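You operate a simulated robot arm through the tools that you are given. There is no shell and no other tool.

Carry out the task below with a simulated robot arm. There is one attempt and no reset: what you move stays moved.

Task
File the burr off the blue pipe's end and pass the pipe.
Fine: tighten the vice first, file till the burr is gone, file back, then slacken the vice and put the pipe in the pass tray. Set down upright: block file. What is to be rubbed or washed off counts as gone when no trace of it is left.
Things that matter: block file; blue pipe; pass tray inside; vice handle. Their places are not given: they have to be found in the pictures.

Only the result counts: the job must be done as asked and must still hold three seconds after the hand-in. Knocking over, shifting, dropping, spilling or breaking anything else fails it.

Robot
A 6-joint arm with a two-finger gripper, fixed in place. Base frame: the origin is at the foot of the arm, x ahead of it, y to its left, z up; the work surface is at about z = 0.86. Units: m, rad, N and s.
Its first joint turns from -2.897 to 2.897 rad. Payload 2.45 kg.
Tool frame: the origin (TCP) lies between the finger pads and is the grasp point; the fingertips stand 0.02 m ahead of it; z points along the fingers, y is the line along which they close. The gripper opens to 0.14 m. The gripper's body begins 0.168 m behind the TCP.
Orientation is told as [roll, pitch, yaw] about the base's x, y, z axes, in that order, counted from this pose: with the fingers straight down and closing along the base's y, the tool's x points along the base's -x, its y along +y and its z along -z.

Tools
- The arm moves only by the tool arm_command. Its argument "commands" is a list that holds one entry, the list of rows, each a list of 7 numbers: the shift along the tool's x, y, z in units of 100 mm (1.0 is 100 mm), then the turn, a rotation vector about the tool's x, y, z in units of 45 degrees (1.0 is 45 degrees), then the opening, from 0 (shut) to 1 (fully open). In form: [[[x, y, z, rx, ry, rz, jaw], ...]]. A call has 1 to 20 rows; each row is the pose to reach, as a shift and turn from the pose commanded when the call began, along the tool's axes at that moment. A call with a number of a shift or a turn outside -1 to 1 is refused whole. Each row takes 0.2 s and may step no farther than 0.05 m and 0.15 rad from the row before; otherwise, or with a gripper value out of range, the whole call is refused. A pose out of reach is approached as far as the arm can. The call stops where the force on the tool passes 40 N (or 10 N more than at its start, if that is more) or the arm is blocked; 0.2 s more then pass. Each finger travels about 0.045 m/s and halts on what it meets, pressing with about 36 N; the grip force reading is that of the motor and also rises with nothing between the fingers. The clock runs only during rows and for 0.2 s after the last one: add rows that repeat a pose to give the fingers time. It gives the time, the measured TCP pose, the force on the tool (base axes), the opening and the grip force at its end, in the units of the frame above (readings bear some noise), with the torque about the TCP (base axes, N m) and any sound that the robot's microphone picked up.
- Cameras (640 x 400 px; columns grow to the right, rows downward): "scene" is fixed at [0.0514, -0.6508, 1.5215]; the picture's right is [0.71, -0.70, 0.00], its down [-0.32, -0.32, -0.89] and it looks along [0.63, 0.64, -0.45] (base axes); focal length 340 px, centre (320, 200). "wrist" rides on the gripper at [0.078, 0.011, -0.209] in the tool frame; the picture's right is [-0.14, 0.99, 0.00], its down [-0.92, -0.13, -0.37] and it looks along [-0.36, -0.05, 0.93] (tool axes); focal length 280 px, centre (320, 200).
- camera(camera): a new picture of that camera. No time passes.
- locate(camera, pixels): there is no depth. For up to 12 entries [column, row, z] of the newest picture of that camera ("zoom" is the newest enlarged one), the place [x, y] in the base frame at which the ray of that pixel passes the height z, good to about 0.003 m. No time passes.
- enlarge(camera, box): a new picture of the part [left, top, right, bottom] of that camera's present view, enlarged. No time passes.
- finish_job(): hands the job in; it is judged then, once.

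Leave the gripper open and the arm clear of the work at the hand-in unless told otherwise.

The tools are called after ">>>" as a command line: name --argument value ..., lists and objects as JSON in quotes. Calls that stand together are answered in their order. arm_command: Moves the arm, as the interface text tells. Its arguments: {"type":"object","properties":{"commands":{"type":"array","items":{"type":"array","items":{"type":"array","items":{"type":"number"}}}}},"required":["commands"]} The other tools are called the same way: camera (camera) takes a picture; locate (camera, pixels) gives the place at which the rays of pixels pass given heights; enlarge (camera, box) takes an enlarged picture of a part of a camera's view; finish_job () hands the job in.

At the start:

```text
clock: 0.0
eef_pos: [0.5775, -0.1586, 1.31]
tcp_rot: [0.0, 0.0, 0.0]
force: [-0.3, -0.3, 0.1]
wrist_torque: [0.01, 0.02, -0.02]
finger_gap: 0.14
finger_force: 0.0
```

scene: 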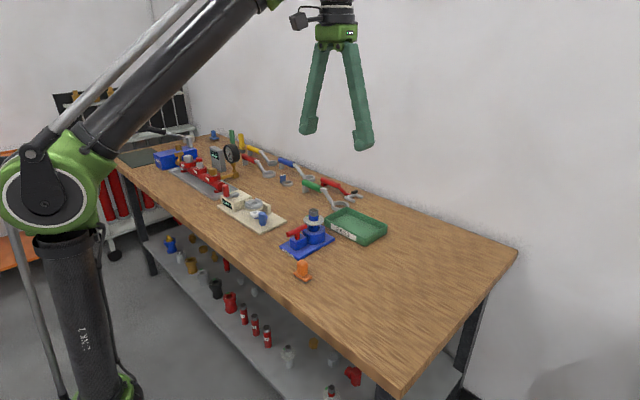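
wrist: 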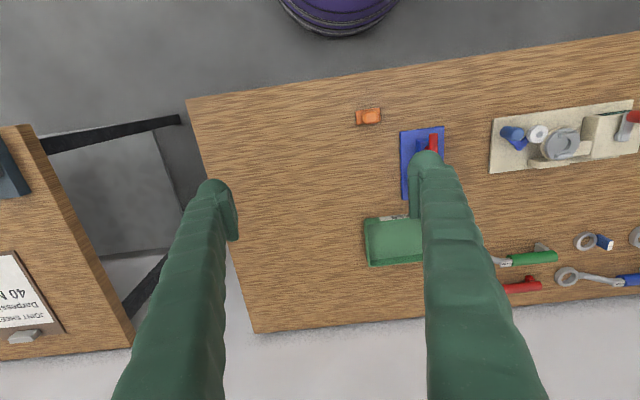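

I'll start by enlarging the scene view around the vice, tray and orange object (about columns 210-400, rows 180-290), and the same items in the wrist view.

>>> enlarge --camera "scene" --box '[260, 190, 400, 290]'

>>> enlarge --camera "wrist" --box '[340, 80, 500, 280]'

```text
4.00 times, centred on (330, 240) of scene
```

zoom: 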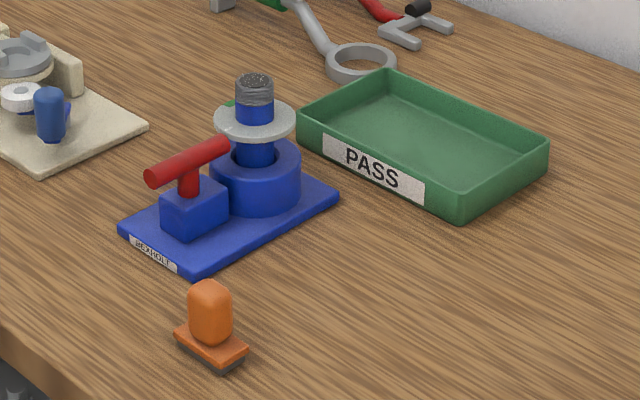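

```text
2.00 times, centred on (420, 180) of wrist
```

zoom: 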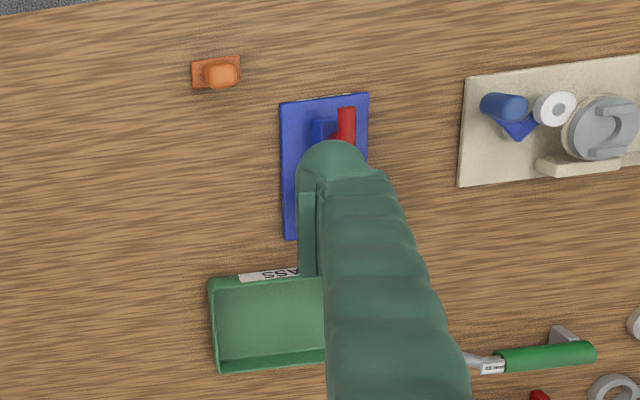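

The vice (blue base) has a red T-handle, the blue pipe stands in a round socket with a grey collar and a dark burr on top; the orange block file is in front, and the green PASS tray behind. I'll locate the main points in the present pictures.

>>> locate --camera "wrist" --pixels '[[358, 112, 0.86], [380, 110, 0.86], [358, 124, 0.86], [381, 122, 0.86], [400, 130, 0.865], [444, 126, 0.865], [404, 199, 0.865], [434, 136, 0.93], [364, 220, 0.9], [369, 266, 0.9]]'

>>> enlarge --camera "scene" --box '[275, 200, 345, 250]'

```text
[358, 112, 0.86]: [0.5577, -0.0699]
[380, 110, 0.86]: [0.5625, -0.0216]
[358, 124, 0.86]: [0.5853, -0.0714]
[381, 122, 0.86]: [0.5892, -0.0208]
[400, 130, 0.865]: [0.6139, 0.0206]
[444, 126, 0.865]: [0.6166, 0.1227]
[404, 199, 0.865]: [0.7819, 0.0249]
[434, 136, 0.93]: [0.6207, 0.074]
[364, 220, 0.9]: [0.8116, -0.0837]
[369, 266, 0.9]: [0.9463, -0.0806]
```

```text
8.00 times, centred on (310, 225) of scene
```

zoom: 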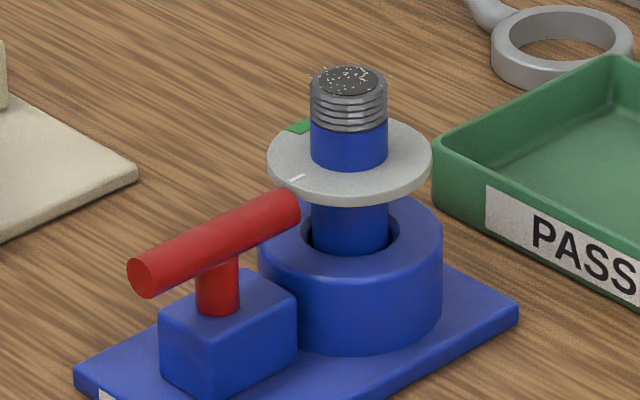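

The white tick on the grey disc and a green mark look like an indicator. I'll move the arm left (+y) and somewhat lower to look at the vice with the wrist camera.

>>> arm_command --commands '[[[0, 0.33, 0.1, 0, 0, 0, 1], [0, 0.67, 0.2, 0, 0, 0, 1], [0, 1.0, 0.3, 0, 0, 0, 1]]]'

>>> arm_command --commands '[[[0, 0.33, 0.1, 0, 0, 0, 1], [0, 0.67, 0.2, 0, 0, 0, 1], [0, 1.0, 0.3, 0, 0, 0, 1]]]'

>>> camera --camera "wrist"

```text
clock: 0.8
eef_pos: [0.5767, -0.0593, 1.2807]
tcp_rot: [0.0, -0.004, 0.001]
force: [0.4, 0.1, -0.1]
wrist_torque: [0.04, 0.01, 0.02]
finger_gap: 0.1401
finger_force: 0.0
```

```text
clock: 1.6
eef_pos: [0.5744, 0.0426, 1.2511]
tcp_rot: [0.0, 0.0, 0.0]
force: [-0.5, 0.2, -0.6]
wrist_torque: [0.05, 0.01, 0.01]
finger_gap: 0.1403
finger_force: 0.0
```

```text
taken
```

wrist: 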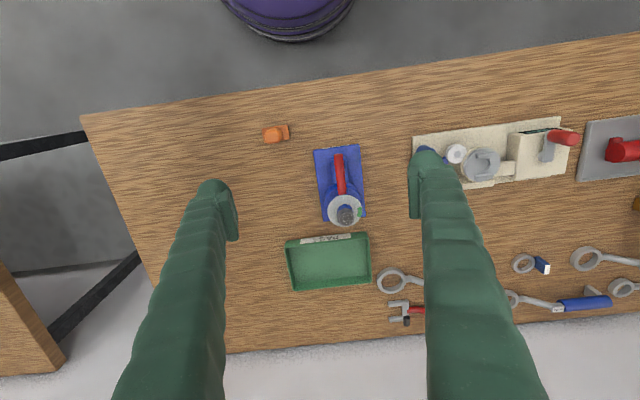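

The vice is now between the fingers at about (342, 190). I'll enlarge this part.

>>> enlarge --camera "wrist" --box '[300, 140, 380, 240]'

>>> enlarge --camera "wrist" --box '[250, 110, 310, 150]'

```text
4.00 times, centred on (340, 190) of wrist
```

zoom: 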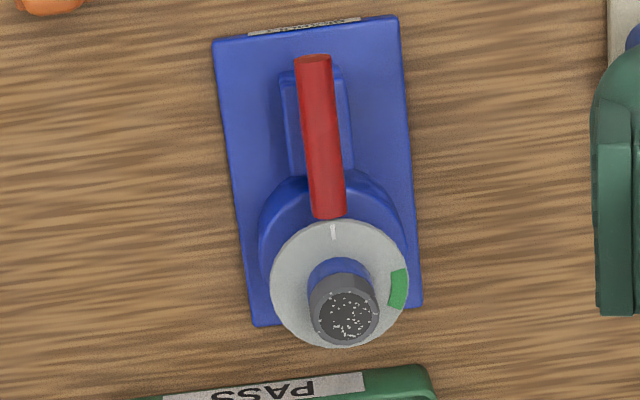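

```text
10.00 times, centred on (280, 130) of wrist
```

zoom: 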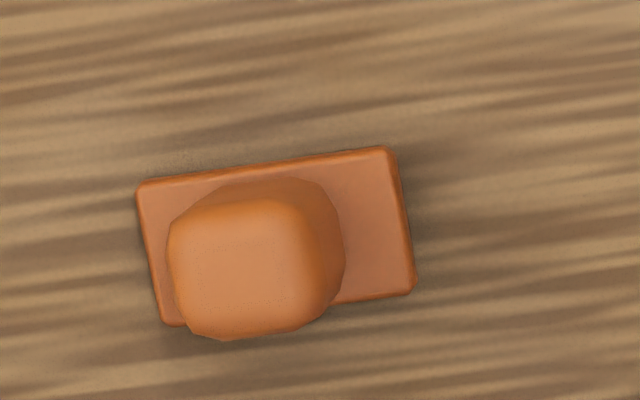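

The dial's white tick points at the handle and the green band lies about 90-110° clockwise from it (seen from above), so tightening is clockwise. I'll find heights by comparing rays from both cameras: pipe top scene (313.6,210) / wrist (347,219), handle ends, file knob, etc.

>>> locate --camera "wrist" --pixels '[[347, 219.2, 0.95], [347, 219.2, 1.0], [338.2, 155.3, 0.9], [338.2, 155.3, 0.95], [341.9, 193, 0.9], [341.9, 193, 0.95], [313.3, 150.0, 0.86], [359.7, 144.0, 0.86], [323.8, 221.3, 0.86], [365.8, 216.3, 0.86], [345, 210.7, 0.95], [345, 210.7, 0.9]]'

>>> enlarge --camera "scene" --box '[270, 200, 350, 250]'

>>> locate --camera "scene" --pixels '[[313.6, 210, 0.95], [313.6, 210, 1.0], [288, 234.8, 0.9], [288, 234.8, 0.95], [305.5, 226, 0.9], [305.5, 226, 0.95], [313.6, 219.5, 0.9], [313.6, 219.5, 0.95]]'

```text
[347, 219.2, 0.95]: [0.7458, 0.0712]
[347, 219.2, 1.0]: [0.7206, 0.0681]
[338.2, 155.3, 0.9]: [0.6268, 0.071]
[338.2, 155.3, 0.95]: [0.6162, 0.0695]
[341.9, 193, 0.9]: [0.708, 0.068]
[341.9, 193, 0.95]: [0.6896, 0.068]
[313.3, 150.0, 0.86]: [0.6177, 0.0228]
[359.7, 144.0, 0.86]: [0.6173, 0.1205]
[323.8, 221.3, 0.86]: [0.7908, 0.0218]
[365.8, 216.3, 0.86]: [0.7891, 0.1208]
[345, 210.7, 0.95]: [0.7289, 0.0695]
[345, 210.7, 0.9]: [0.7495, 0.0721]
```

```text
8.00 times, centred on (310, 225) of scene
```

zoom: 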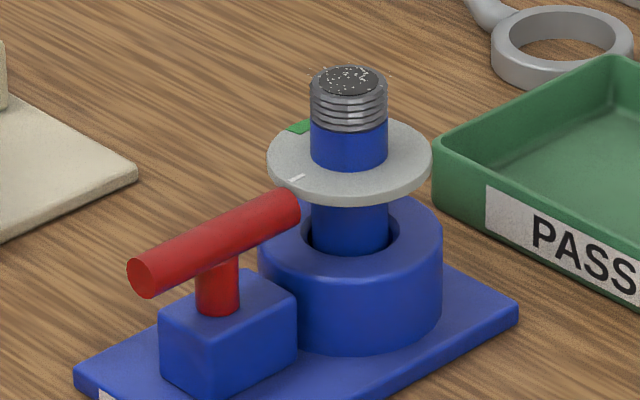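

```text
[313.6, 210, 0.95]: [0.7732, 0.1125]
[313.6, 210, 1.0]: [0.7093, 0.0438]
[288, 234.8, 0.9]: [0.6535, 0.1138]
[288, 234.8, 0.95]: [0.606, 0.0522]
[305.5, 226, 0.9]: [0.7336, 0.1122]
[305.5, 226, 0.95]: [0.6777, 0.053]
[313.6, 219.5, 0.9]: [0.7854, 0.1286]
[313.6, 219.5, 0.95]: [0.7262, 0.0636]
```

Triangulation: vice base spans x 0.617–0.790, y 0.022–0.121; pipe top ≈ (0.7315, 0.070, 0.981); handle bar along x from 0.620 to 0.693 at y 0.070, z 0.936, centre ≈ (0.656, 0.070). I'll move above the handle centre and lower to about z 1.05 for a nearer look.

>>> arm_command --commands '[[[-0.27, 0.1, 0.33, 0, 0, 0, 1], [-0.54, 0.2, 0.67, 0, 0, 0, 1], [-0.8, 0.28, 1.0, 0, 0, 0, 1], [-0.8, 0.28, 1.0, 0, 0, 0, 1]]]'

>>> camera --camera "wrist"

>>> camera --camera "scene"

```text
clock: 2.6
eef_pos: [0.6583, 0.0698, 1.1502]
tcp_rot: [0.0, -0.001, 0.002]
force: [0.4, 0.3, 0.4]
wrist_torque: [0.01, -0.02, 0.0]
finger_gap: 0.14
finger_force: 0.0
```

```text
taken
```

wrist: 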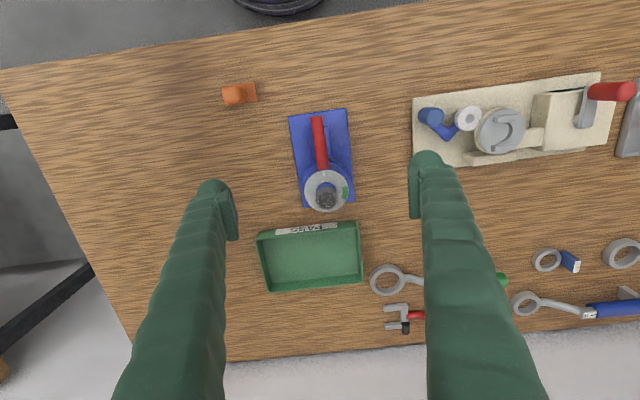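

```text
taken
```

scene: 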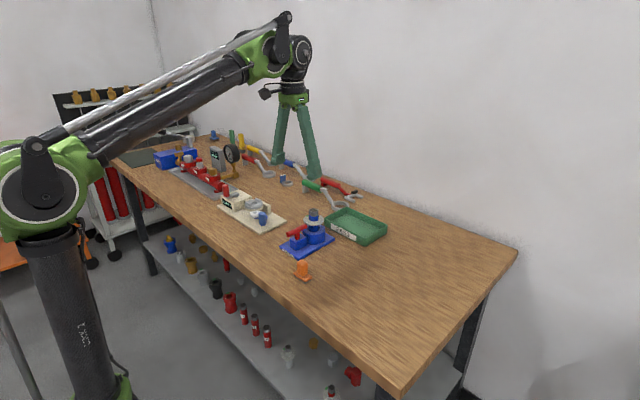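

I'll enlarge the vice and file areas in this closer wrist view and take positions.

>>> enlarge --camera "wrist" --box '[270, 100, 370, 220]'

>>> locate --camera "wrist" --pixels '[[317.5, 118, 0.936], [322.5, 169, 0.936], [313, 143, 0.936], [327, 142, 0.936], [325, 198, 0.981], [222, 88, 0.865], [256, 83, 0.865], [257, 101, 0.865], [225, 105, 0.865]]'

>>> enlarge --camera "wrist" --box '[210, 70, 270, 110]'

```text
3.33 times, centred on (320, 160) of wrist
```

zoom: 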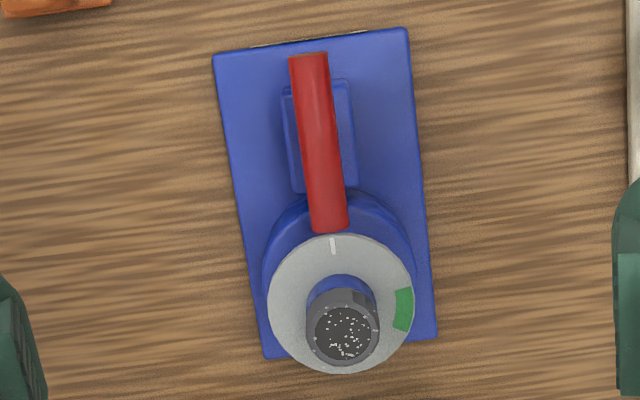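

```text
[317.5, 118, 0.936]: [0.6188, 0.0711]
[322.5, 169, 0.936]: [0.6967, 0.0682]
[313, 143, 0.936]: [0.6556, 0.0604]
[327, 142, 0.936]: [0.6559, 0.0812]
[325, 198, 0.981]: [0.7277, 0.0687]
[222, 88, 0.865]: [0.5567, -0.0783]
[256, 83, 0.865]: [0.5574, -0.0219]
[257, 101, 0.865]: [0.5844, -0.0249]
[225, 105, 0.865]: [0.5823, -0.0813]
```

```text
10.00 times, centred on (240, 90) of wrist
```

zoom: 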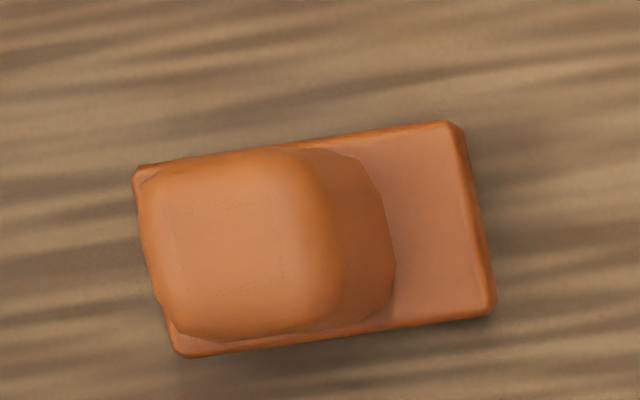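

I'll check the height of the block beneath the handle: its nearest top corner is at scene (296, 243.1) and wrist (309.5, 128).

>>> locate --camera "scene" --pixels '[[296, 243.1, 0.89], [296, 243.1, 0.91], [296, 243.1, 0.93], [302.2, 262, 0.88], [302.2, 262, 0.9], [302.2, 262, 0.92], [302.2, 262, 0.94]]'

>>> locate --camera "wrist" --pixels '[[309.5, 128, 0.89], [309.5, 128, 0.91], [309.5, 128, 0.93], [232, 92.5, 0.88], [232, 92.5, 0.9], [232, 92.5, 0.92], [232, 92.5, 0.94]]'

```text
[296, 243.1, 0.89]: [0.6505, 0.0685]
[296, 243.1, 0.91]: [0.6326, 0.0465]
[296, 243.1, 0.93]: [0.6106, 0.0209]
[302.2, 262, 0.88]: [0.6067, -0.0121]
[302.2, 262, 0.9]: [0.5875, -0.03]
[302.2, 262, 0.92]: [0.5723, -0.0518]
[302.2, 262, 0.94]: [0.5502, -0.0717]
```

```text
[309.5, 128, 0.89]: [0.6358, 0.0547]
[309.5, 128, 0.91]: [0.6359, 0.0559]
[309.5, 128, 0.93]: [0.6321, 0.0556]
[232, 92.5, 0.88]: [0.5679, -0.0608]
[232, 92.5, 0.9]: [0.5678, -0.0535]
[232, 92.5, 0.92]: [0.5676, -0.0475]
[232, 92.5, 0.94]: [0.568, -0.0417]
```

Block top is about z 0.903, bar centre about 0.936. I'll go down 0.1 m, narrowing the jaw to half, then check.

>>> arm_command --commands '[[[0, 0, 0.33, 0, 0, 0, 0.5], [0, 0, 0.67, 0, 0, 0, 0.5], [0, 0, 1.0, 0, 0, 0, 0.5], [0, 0, 1.0, 0, 0, 0, 0.5], [0, 0, 1.0, 0, 0, 0, 0.5]]]'

>>> camera --camera "wrist"

>>> camera --camera "scene"

```text
clock: 3.8
eef_pos: [0.6571, 0.0685, 1.0489]
tcp_rot: [0.0, -0.002, 0.0]
force: [0.1, -0.2, -0.6]
wrist_torque: [0.02, 0.0, -0.01]
finger_gap: 0.0702
finger_force: 0.1
```

```text
taken
```

wrist: 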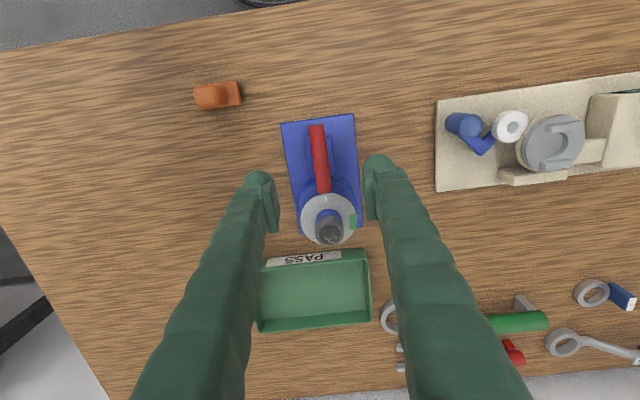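

```text
taken
```

scene: 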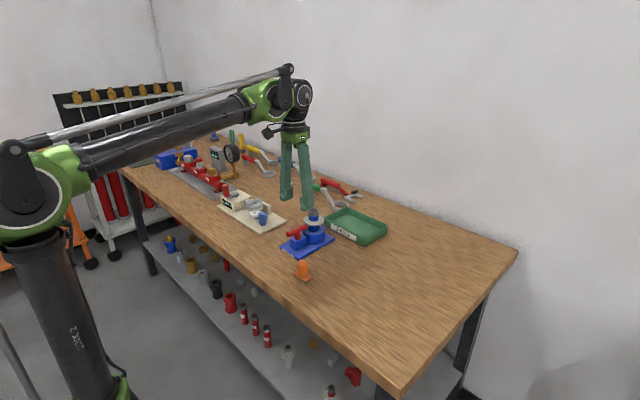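

Everything is lined up: bar centre at about (320,158) between the fingers. I'll go down 0.09 first, then a small step to TCP z ≈ 0.942.

>>> arm_command --commands '[[[0, 0, 0.3, 0, 0, 0, 0.45], [0, 0, 0.6, 0, 0, 0, 0.45], [0, 0, 0.9, 0, 0, 0, 0.45], [0, 0, 0.9, 0, 0, 0, 0.45]]]'

>>> enlarge --camera "wrist" --box '[220, 80, 420, 280]'

>>> enlarge --camera "scene" --box '[260, 170, 360, 260]'

```text
clock: 4.8
eef_pos: [0.6588, 0.07, 0.9593]
tcp_rot: [0.0, -0.002, 0.0]
force: [0.2, 1.1, -0.8]
wrist_torque: [-0.01, 0.01, -0.01]
finger_gap: 0.0631
finger_force: 0.2
```

```text
2.00 times, centred on (320, 180) of wrist
```

zoom: 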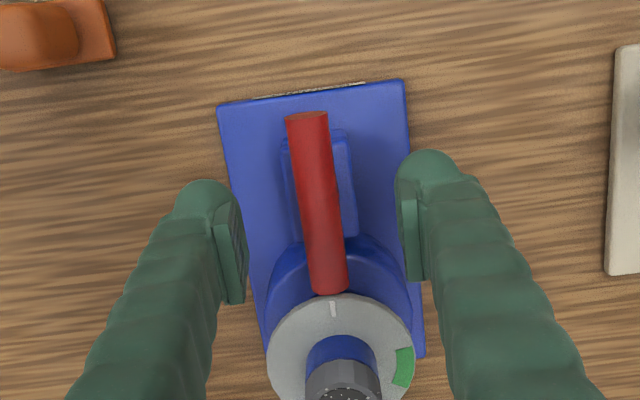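

```text
4.44 times, centred on (310, 215) of scene
```

zoom: 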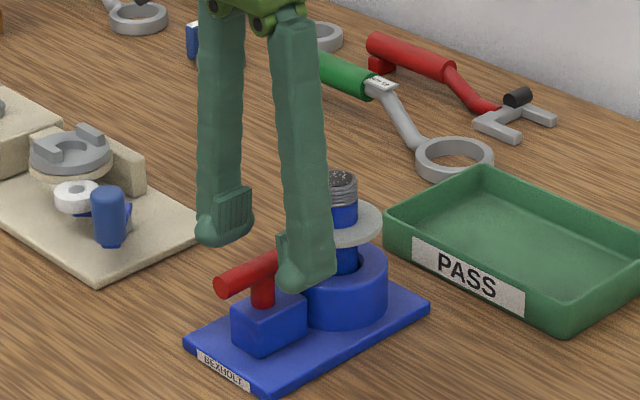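

Aligned with the bar. Now down 17 mm and close on the bar.

>>> arm_command --commands '[[[0, 0, 0.1, 0, 0, 0, 0.45], [0, 0, 0.17, 0, 0, 0, 0.45], [0, 0, 0.17, 0, 0, 0, 0.0], [0, 0, 0.17, 0, 0, 0, 0.0], [0, 0, 0.17, 0, 0, 0, 0.0], [0, 0, 0.17, 0, 0, 0, 0.0], [0, 0, 0.17, 0, 0, 0, 0.0]]]'

>>> enlarge --camera "wrist" --box '[220, 80, 420, 280]'

>>> enlarge --camera "scene" --box '[260, 170, 360, 260]'

```text
clock: 6.4
eef_pos: [0.6581, 0.0697, 0.9425]
tcp_rot: [-0.001, -0.002, 0.0]
force: [-0.5, -2.1, -2.2]
wrist_torque: [-0.03, 0.0, -0.01]
finger_gap: 0.017
finger_force: 42.3
```

```text
2.00 times, centred on (320, 180) of wrist
```

zoom: 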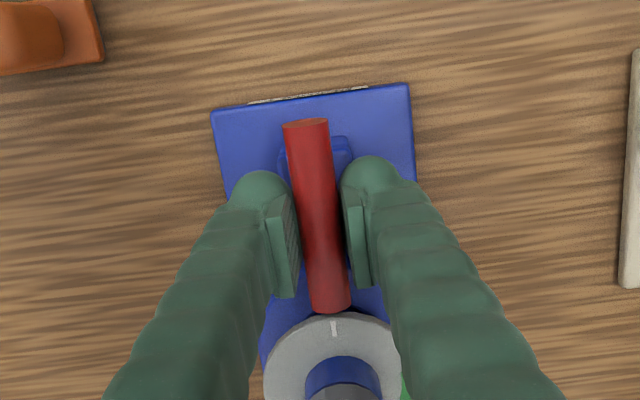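

```text
4.44 times, centred on (310, 215) of scene
```

zoom: 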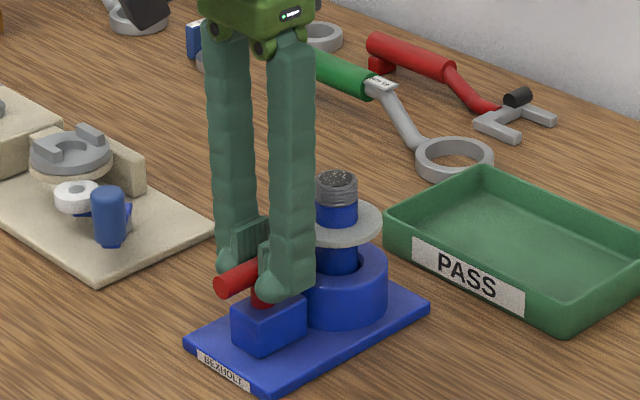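

The bar is held (gap 17 mm). I'll turn clockwise (positive about the tool's z) about 27° and look at the dial and readings.

>>> arm_command --commands '[[[0, 0, 0.17, 0, 0, 0.15, 0.0]]]'

```text
clock: 6.7
eef_pos: [0.6579, 0.0705, 0.9427]
tcp_rot: [0.0, -0.002, -0.027]
force: [-8.2, -2.8, 15.6]
wrist_torque: [0.0, 1.13, 0.01]
finger_gap: 0.0171
finger_force: 42.7
stopped in row 1: the force on the tool passed its limit at 86 N (the readings are from after the stop); the commanded pose is now the measured one
```

I mistakenly repeated the 17 mm shift in that row; the arm stopped on the force limit and the pose held at z 0.9427. I'll look at the state before going on.

>>> enlarge --camera "wrist" --box '[220, 80, 420, 280]'

>>> enlarge --camera "scene" --box '[260, 170, 360, 260]'

```text
2.00 times, centred on (320, 180) of wrist
```

zoom: 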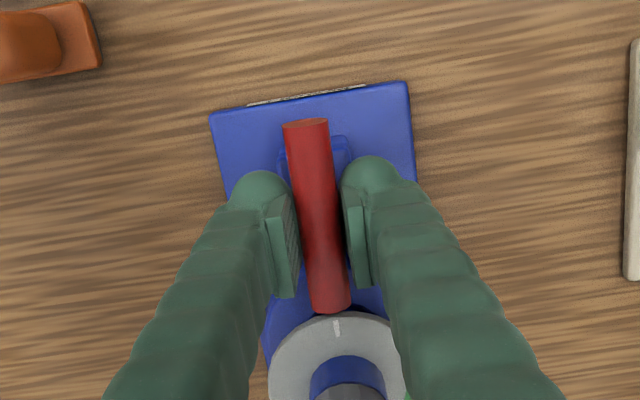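

```text
4.44 times, centred on (310, 215) of scene
```

zoom: 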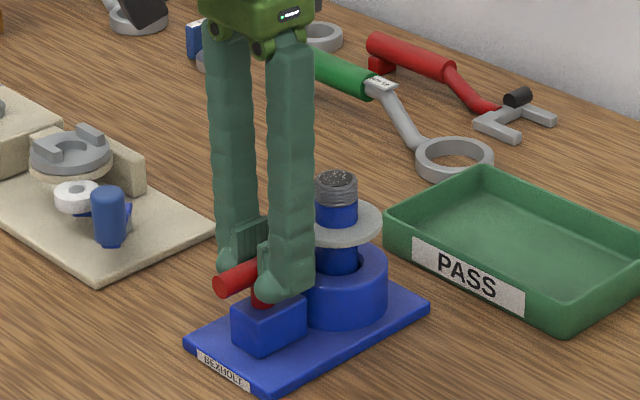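

Nothing was disturbed. Now a pure turn about the tool's z, no shift.

>>> arm_command --commands '[[[0, 0, 0, 0, 0, 0.12, 0.0], [0, 0, 0, 0, 0, 0.24, 0.0], [0, 0, 0, 0, 0, 0.36, 0.0], [0, 0, 0, 0, 0, 0.48, 0.0]]]'

>>> enlarge --camera "wrist" --box '[220, 80, 420, 280]'

>>> enlarge --camera "scene" --box '[260, 170, 360, 260]'

```text
clock: 7.7
eef_pos: [0.6576, 0.0697, 0.9429]
tcp_rot: [0.001, -0.004, -0.407]
force: [-21.0, -13.8, 19.1]
wrist_torque: [-0.23, 0.1, 0.06]
finger_gap: 0.0173
finger_force: 43.0
```

```text
2.00 times, centred on (320, 180) of wrist
```

zoom: 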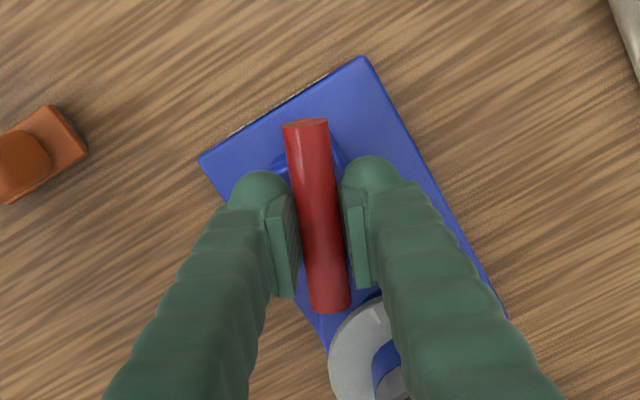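

```text
4.44 times, centred on (310, 215) of scene
```

zoom: 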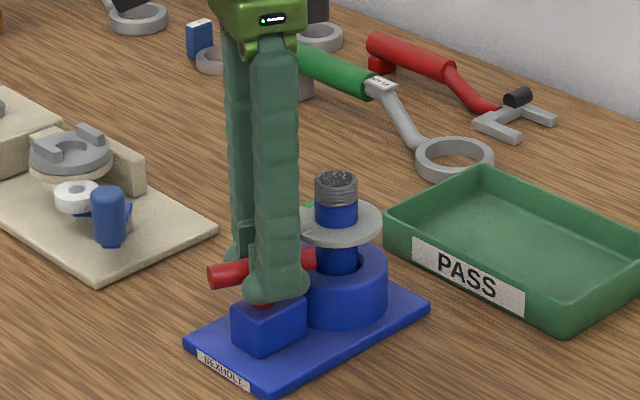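

The handle follows (now 0.38 rad clockwise). There's some side load (-21, -14, 19 N); I'll ease it with a shift of about 0.7 mm before turning on.

>>> arm_command --commands '[[[0.003, -0.006, -0.004, 0, 0, 0, 0.0]]]'

```text
clock: 8.1
eef_pos: [0.6581, 0.0697, 0.9427]
tcp_rot: [0.002, -0.004, -0.406]
force: [-19.1, -16.1, 8.4]
wrist_torque: [-0.22, 0.17, 0.08]
finger_gap: 0.0168
finger_force: 42.7
```

The z load eased, the side load hardly. I'll try a further 1.5 mm along tool -y and 1 mm along tool +x.

>>> arm_command --commands '[[[0.01, -0.015, -0.002, 0, 0, 0, 0.0]]]'

```text
clock: 8.5
eef_pos: [0.6576, 0.0689, 0.9421]
tcp_rot: [0.002, -0.004, -0.406]
force: [-5.4, -11.9, 5.9]
wrist_torque: [-0.02, 0.27, 0.07]
finger_gap: 0.0169
finger_force: 42.2
```

Load is easing. Another 1 mm along tool -y, then turn by a further 0.4 unit steps.

>>> arm_command --commands '[[[0, -0.01, 0, 0, 0, 0, 0.0], [0, -0.01, 0, 0, 0, 0.12, 0.0], [0, -0.01, 0, 0, 0, 0.24, 0.0], [0, -0.01, 0, 0, 0, 0.36, 0.0], [0, -0.01, 0, 0, 0, 0.48, 0.0]]]'

>>> enlarge --camera "scene" --box '[260, 170, 360, 260]'

```text
clock: 9.7
eef_pos: [0.657, 0.0673, 0.9425]
tcp_rot: [0.003, -0.002, -0.782]
force: [16.5, -7.6, 22.8]
wrist_torque: [-0.44, -0.53, 0.0]
finger_gap: 0.017
finger_force: 43.0
```

```text
4.44 times, centred on (310, 215) of scene
```

zoom: 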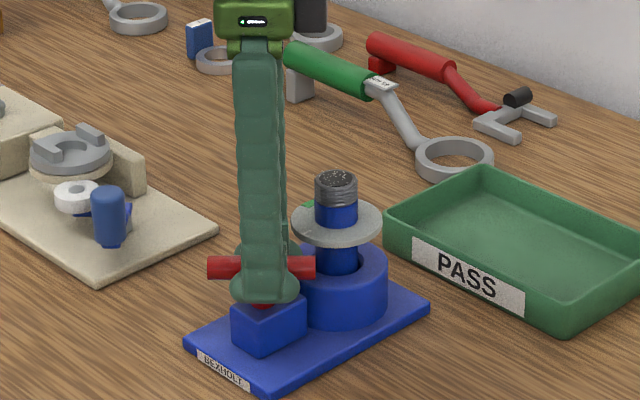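

At 45° now; load (16.5, -7.6, 22.8). I'll ease it (tool x -0.7 mm, z up 0.6 mm) and see.

>>> arm_command --commands '[[[-0.007, 0.002, -0.006, 0, 0, 0, 0.0]]]'

>>> enlarge --camera "scene" --box '[290, 200, 350, 240]'

```text
clock: 10.1
eef_pos: [0.6578, 0.067, 0.9423]
tcp_rot: [0.003, 0.0, -0.783]
force: [14.5, -2.9, 3.9]
wrist_torque: [-0.48, -0.61, -0.03]
finger_gap: 0.0169
finger_force: 42.5
```

```text
10.00 times, centred on (320, 220) of scene
```

zoom: 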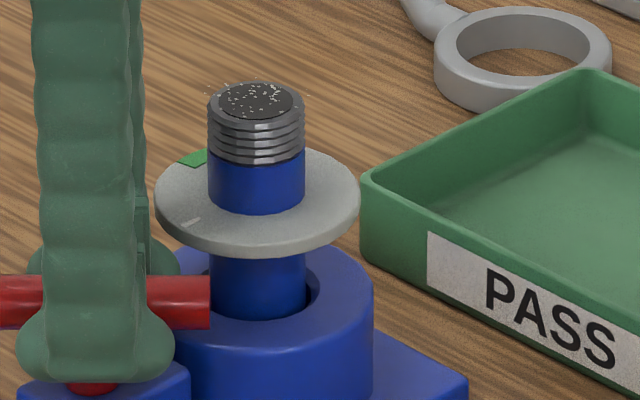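

The tick and green mark haven't moved visibly, so they are likely the start mark and target sector for the handle: centre about 103° clockwise from start (range about 84–122°). I'll keep turning in small steps with slight easing.

>>> arm_command --commands '[[[-0.007, 0.007, 0, 0, 0, 0, 0.0], [-0.007, 0.007, 0, 0, 0, 0.12, 0.0], [-0.007, 0.007, 0, 0, 0, 0.24, 0.0], [-0.007, 0.007, 0, 0, 0, 0.36, 0.0], [-0.007, 0.007, 0, 0, 0, 0.48, 0.0]]]'

>>> enlarge --camera "scene" --box '[270, 190, 350, 250]'

```text
clock: 11.3
eef_pos: [0.6562, 0.0668, 0.9421]
tcp_rot: [0.001, 0.0, -1.137]
force: [-10.9, -2.8, -1.3]
wrist_torque: [0.04, 0.17, 0.04]
finger_gap: 0.017
finger_force: 42.7
stopped in row 5: the force on the tool passed its limit at 41 N (the readings are from after the stop); the commanded pose is now the measured one
```

```text
6.67 times, centred on (310, 220) of scene
```

zoom: 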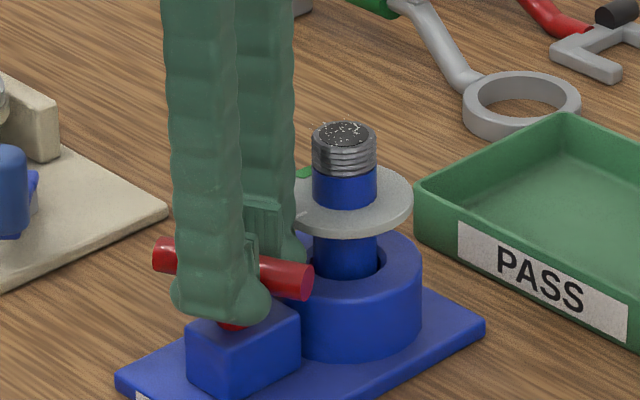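

Side load reached 41 N at 65°. I'll open the fingers to re-centre on the bar, and take a picture.

>>> arm_command --commands '[[[0, 0, 0, 0, 0, 0, 0.3], [0, 0, 0, 0, 0, 0, 0.4], [0, 0, 0, 0, 0, 0, 0.4]]]'

>>> camera --camera "wrist"

>>> enlarge --camera "wrist" --box '[220, 80, 420, 280]'

>>> enlarge --camera "scene" --box '[270, 190, 350, 250]'

```text
clock: 12.1
eef_pos: [0.6563, 0.0672, 0.9429]
tcp_rot: [0.001, 0.0, -1.136]
force: [-12.4, -1.2, 0.0]
wrist_torque: [0.03, -0.08, 0.06]
finger_gap: 0.0483
finger_force: 0.1
```

```text
taken
```

wrist: 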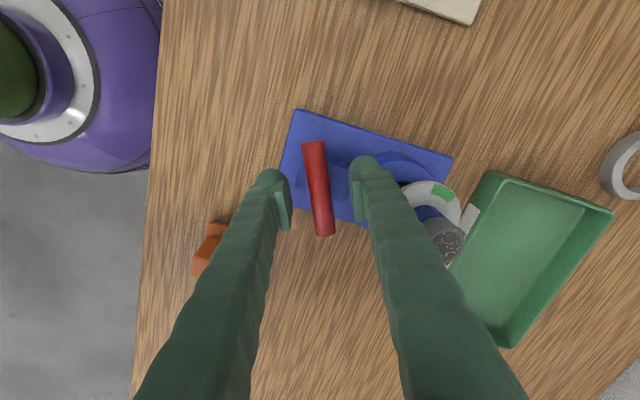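

```text
2.00 times, centred on (320, 180) of wrist
```

zoom: 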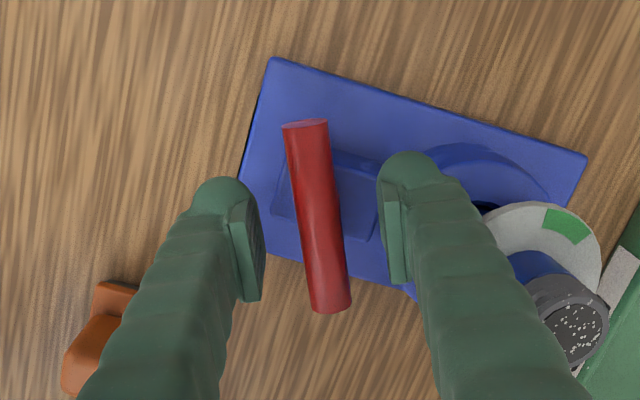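

```text
6.67 times, centred on (310, 220) of scene
```

zoom: 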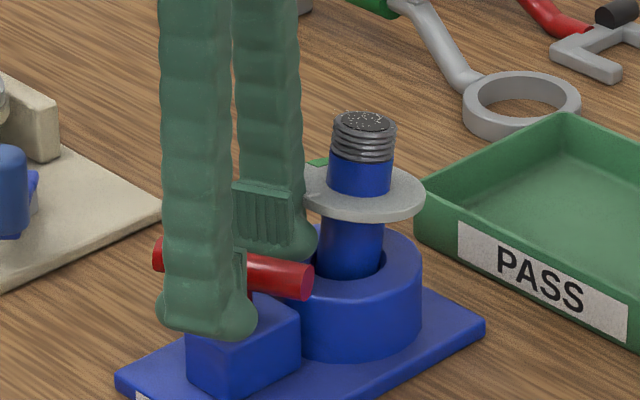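

Opening pushed the right finger against the disc and tilted the still-loose pipe (pipe top moved from scene (313.6,210) to about (316.6,208.4)). I'll bring the fingers back in to about 25 mm to free the disc and look.

>>> arm_command --commands '[[[0, 0, 0, 0, 0, 0, 0.18], [0, 0, 0, 0, 0, 0, 0.18], [0, 0, 0, 0, 0, 0, 0.18]]]'

>>> enlarge --camera "scene" --box '[270, 190, 350, 250]'

>>> enlarge --camera "wrist" --box '[220, 80, 480, 280]'

```text
clock: 12.9
eef_pos: [0.6573, 0.0671, 0.9423]
tcp_rot: [0.001, 0.001, -1.136]
force: [-0.4, 0.3, -0.5]
wrist_torque: [0.0, 0.0, -0.02]
finger_gap: 0.0249
finger_force: 0.1
```

```text
6.67 times, centred on (310, 220) of scene
```

zoom: 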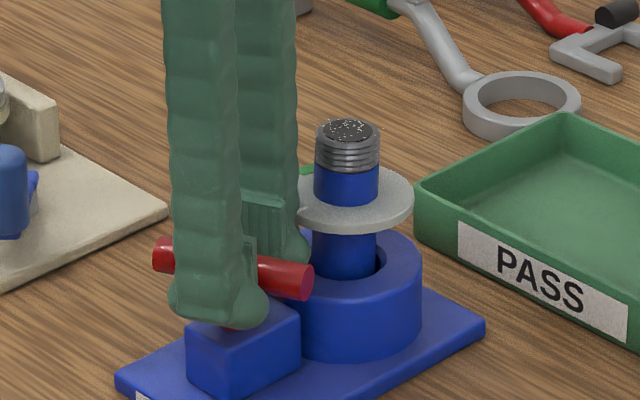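

```text
2.00 times, centred on (350, 180) of wrist
```

zoom: 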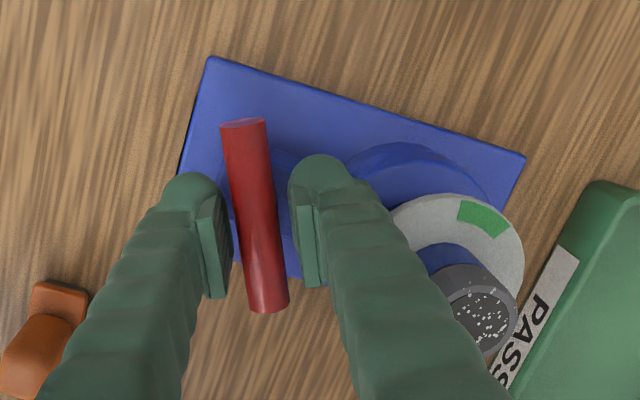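

The pipe sprang back nearly upright and force is zero. Now I'll measure the bar ends in this view: original pixels (311.5,142) and (324.5,231), plus sides at the middle.

>>> camera --camera "wrist"

>>> locate --camera "wrist" --pixels '[[311.5, 141.5, 0.936], [324.5, 231.5, 0.936], [307, 185, 0.936], [328, 184, 0.936]]'

>>> enlarge --camera "wrist" --box '[280, 120, 360, 250]'

```text
taken
```

wrist: 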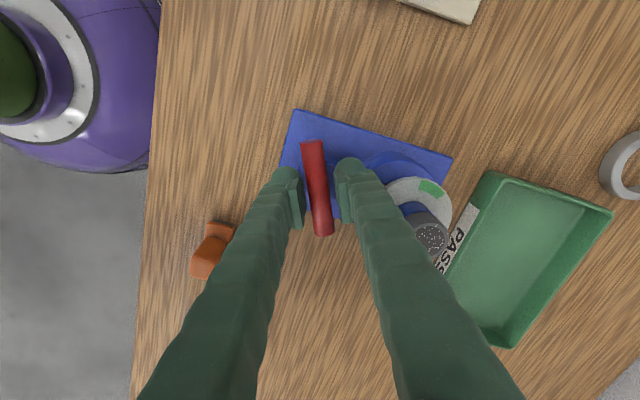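

```text
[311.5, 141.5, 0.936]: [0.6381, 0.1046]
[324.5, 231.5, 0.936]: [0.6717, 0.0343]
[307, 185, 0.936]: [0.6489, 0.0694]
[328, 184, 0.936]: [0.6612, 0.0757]
```

```text
3.08 times, centred on (320, 185) of wrist
```

zoom: 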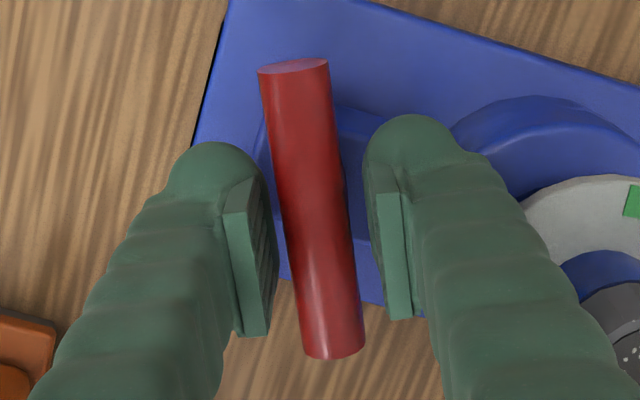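

Bar centre ≈ (0.655, 0.070); my TCP is about 3.5 mm off along the bar. I'll shift along tool +x by 3.5 mm, re-grip, and read forces.

>>> arm_command --commands '[[[0.035, -0.005, 0, 0, 0, 0, 0.18], [0.035, -0.005, 0, 0, 0, 0, 0.18], [0.035, -0.005, 0, 0, 0, 0, 0.0], [0.035, -0.005, 0, 0, 0, 0, 0.0], [0.035, -0.005, 0, 0, 0, 0, 0.0]]]'

```text
clock: 14.1
eef_pos: [0.6545, 0.0706, 0.942]
tcp_rot: [-0.001, -0.001, -1.139]
force: [-6.3, -1.8, -3.5]
wrist_torque: [0.0, 0.06, 0.01]
finger_gap: 0.0172
finger_force: 42.7
```

Gripped again, low load, now centred at (0.6545, 0.0706). I'll turn another ~22° (0.48 units) clockwise.

>>> arm_command --commands '[[[0, 0, 0, 0, 0, 0.12, 0.0], [0, 0, 0, 0, 0, 0.24, 0.0], [0, 0, 0, 0, 0, 0.36, 0.0], [0, 0, 0, 0, 0, 0.48, 0.0]]]'

>>> enlarge --camera "scene" --box '[270, 190, 350, 250]'

```text
clock: 15.1
eef_pos: [0.6552, 0.0692, 0.942]
tcp_rot: [0.0, 0.0, -1.515]
force: [-5.2, -7.1, -19.8]
wrist_torque: [-0.17, 0.05, -0.02]
finger_gap: 0.0169
finger_force: 42.8
```

```text
6.67 times, centred on (310, 220) of scene
```

zoom: 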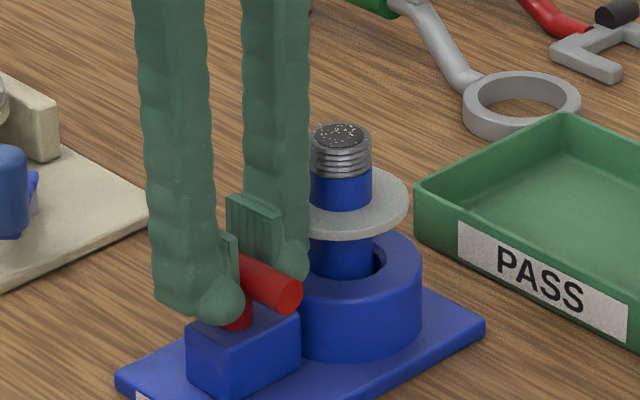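

Low load at 87°. Pipe looks re-centred (top at zoom (340,135)). I'll check the dial from the wrist camera before the last bit.

>>> camera --camera "wrist"

>>> enlarge --camera "wrist" --box '[280, 100, 480, 260]'

```text
taken
```

wrist: 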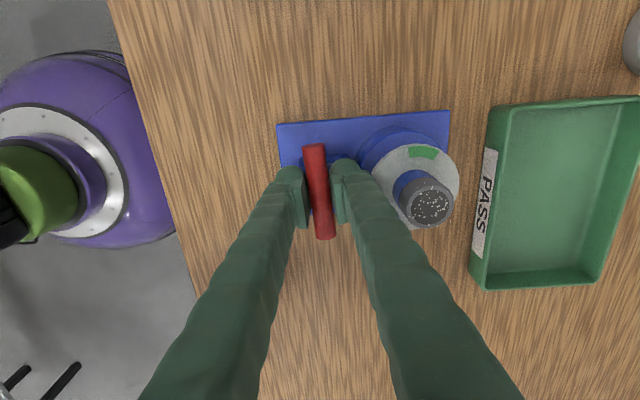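

```text
2.50 times, centred on (380, 180) of wrist
```

zoom: 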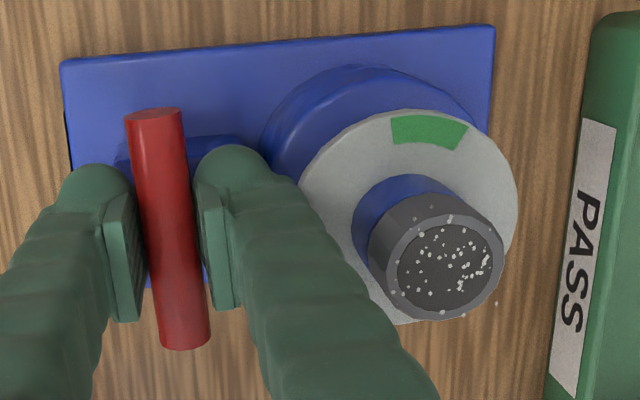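

The handle at 87° is just at the edge of the green sector (about 85–127°). I'll turn ~18° more to its middle (yaw ≈ -1.83).

>>> arm_command --commands '[[[0, 0, -0.003, 0, 0, 0.1, 0.0], [0, 0, -0.003, 0, 0, 0.2, 0.0], [0, 0, -0.003, 0, 0, 0.3, 0.0], [0, 0, -0.003, 0, 0, 0.4, 0.0]]]'

>>> enlarge --camera "scene" --box '[270, 190, 350, 250]'

>>> enlarge --camera "wrist" --box '[280, 100, 480, 260]'

```text
clock: 16.1
eef_pos: [0.6553, 0.0708, 0.9432]
tcp_rot: [0.001, 0.002, -1.826]
force: [1.6, 2.2, 9.8]
wrist_torque: [0.17, -0.1, 2.13]
finger_gap: 0.0229
finger_force: 45.4
```

```text
6.67 times, centred on (310, 220) of scene
```

zoom: 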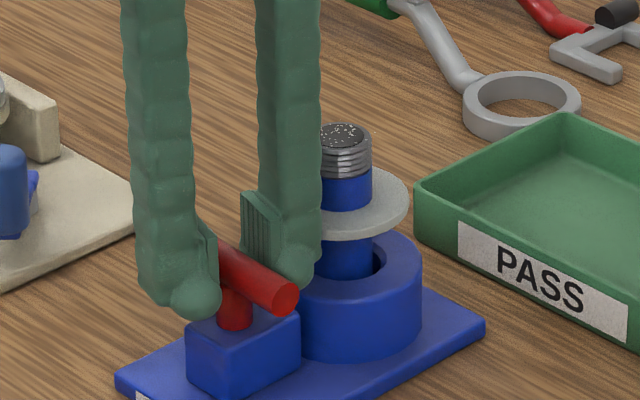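

```text
2.50 times, centred on (380, 180) of wrist
```

zoom: 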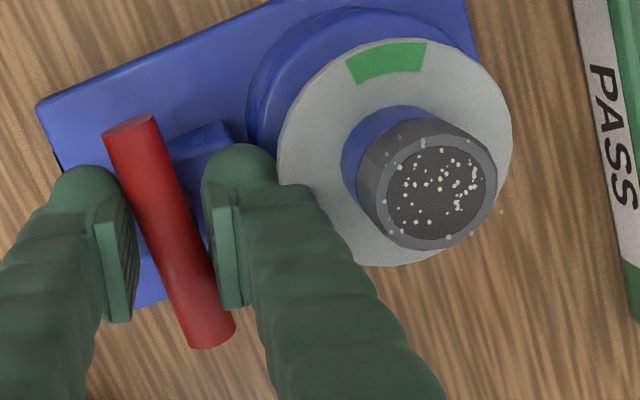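

The bar stopped turning: torque about z jumped to 2.1 N·m and the bar is ~13° behind the fingers, i.e. a stop at about 91° – inside the green sector. I'll open slightly to 35 mm (so as not to touch the disc), and rise straight up 0.08 m to look.

>>> arm_command --commands '[[[0, 0, 0, 0, 0, 0, 0.25], [0, 0, 0, 0, 0, 0, 0.25], [0, 0, -0.2, 0, 0, 0, 0.25], [0, 0, -0.5, 0, 0, 0, 0.25], [0, 0, -0.9, 0, 0, 0, 0.25], [0, 0, -0.9, 0, 0, 0, 0.25]]]'

>>> camera --camera "wrist"

>>> enlarge --camera "scene" --box '[270, 190, 350, 250]'

>>> enlarge --camera "wrist" --box '[280, 80, 460, 220]'

```text
clock: 16.8
eef_pos: [0.6536, 0.0728, 0.944]
tcp_rot: [-0.003, 0.0, -1.826]
force: [-10.2, 9.9, -17.3]
wrist_torque: [0.11, 0.26, 0.82]
finger_gap: 0.0281
finger_force: 0.1
stopped in row 3: the force on the tool passed its limit at 71 N (the readings are from after the stop); the commanded pose is now the measured one
```

```text
taken
```

wrist: 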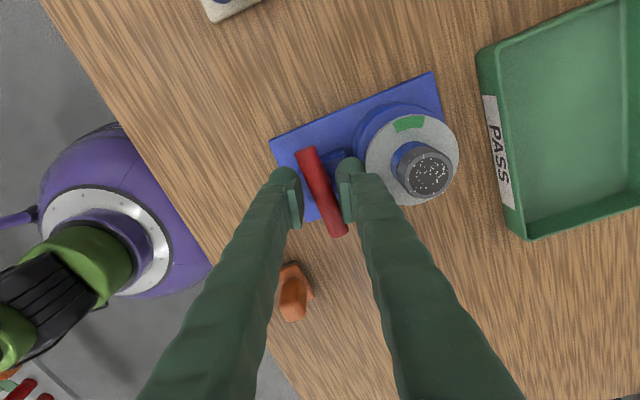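

```text
6.67 times, centred on (310, 220) of scene
```

zoom: 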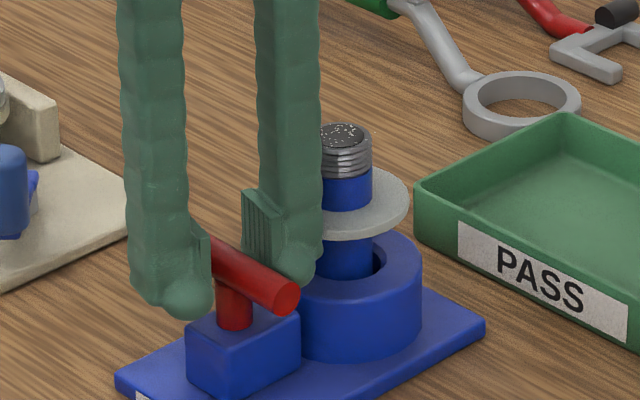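

```text
2.86 times, centred on (370, 150) of wrist
```

zoom: 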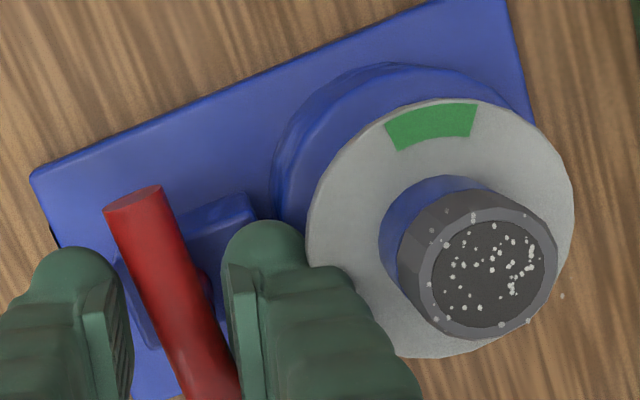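

The fingers hadn't fully cleared the bar yet. I'll hold position and let them open to 36 mm, then look at the force.

>>> arm_command --commands '[[[0, 0, 0, 0, 0, 0, 0.26], [0, 0, 0, 0, 0, 0, 0.26], [0, 0, 0, 0, 0, 0, 0.26]]]'

>>> enlarge --camera "wrist" --box '[260, 100, 440, 260]'

>>> enlarge --camera "scene" --box '[270, 190, 350, 250]'

```text
clock: 17.6
eef_pos: [0.6534, 0.0714, 0.9449]
tcp_rot: [-0.001, -0.001, -1.826]
force: [-13.1, 11.4, -13.8]
wrist_torque: [0.09, 0.18, 0.84]
finger_gap: 0.027
finger_force: 0.0
```

```text
2.50 times, centred on (350, 180) of wrist
```

zoom: 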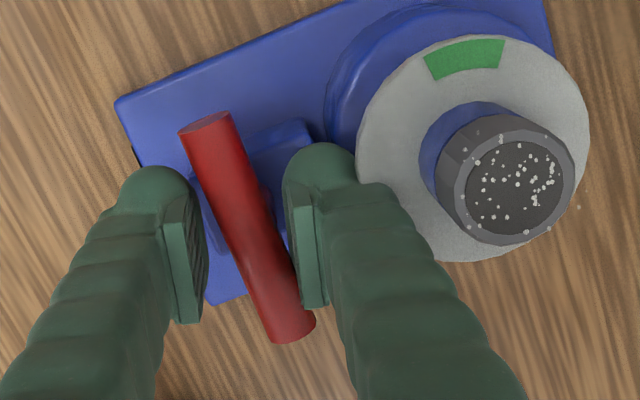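

```text
6.67 times, centred on (310, 220) of scene
```

zoom: 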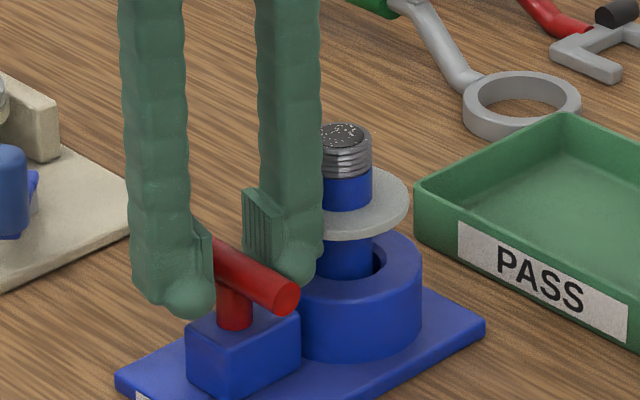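

The right finger's back is blocked by the disc, and its lower end still rests on the bar. I'll turn the gripper back ~13° to line up with the bar and shift 4 mm away from the disc, with the jaw at 28 mm.

>>> arm_command --commands '[[[0, -0.02, 0, 0, 0, -0.1, 0.2], [0, -0.03, 0, 0, 0, -0.2, 0.2], [0, -0.04, 0, 0, 0, -0.28, 0.2], [0, -0.04, 0, 0, 0, -0.28, 0.2]]]'

>>> enlarge --camera "wrist" --box '[260, 100, 440, 260]'

>>> enlarge --camera "scene" --box '[270, 190, 350, 250]'

```text
clock: 18.6
eef_pos: [0.6499, 0.072, 0.9457]
tcp_rot: [-0.003, -0.001, -1.605]
force: [1.4, -0.2, 0.0]
wrist_torque: [-0.02, -0.04, 0.01]
finger_gap: 0.0289
finger_force: 1.0
```

```text
2.50 times, centred on (350, 180) of wrist
```

zoom: 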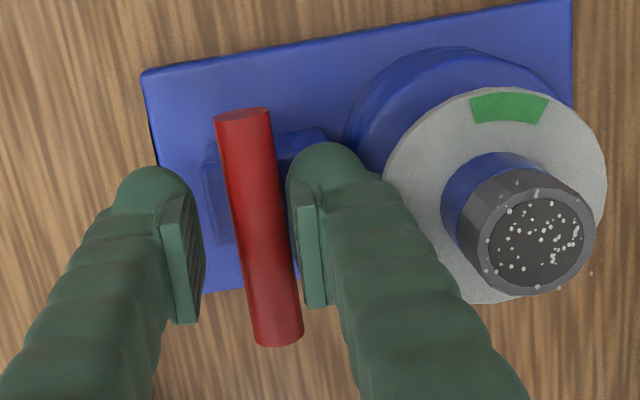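

```text
6.67 times, centred on (310, 220) of scene
```

zoom: 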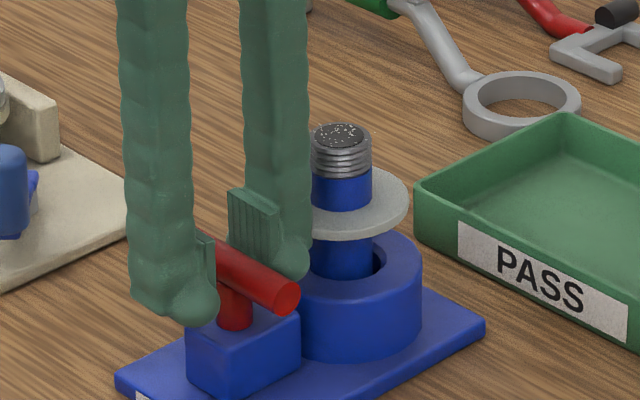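

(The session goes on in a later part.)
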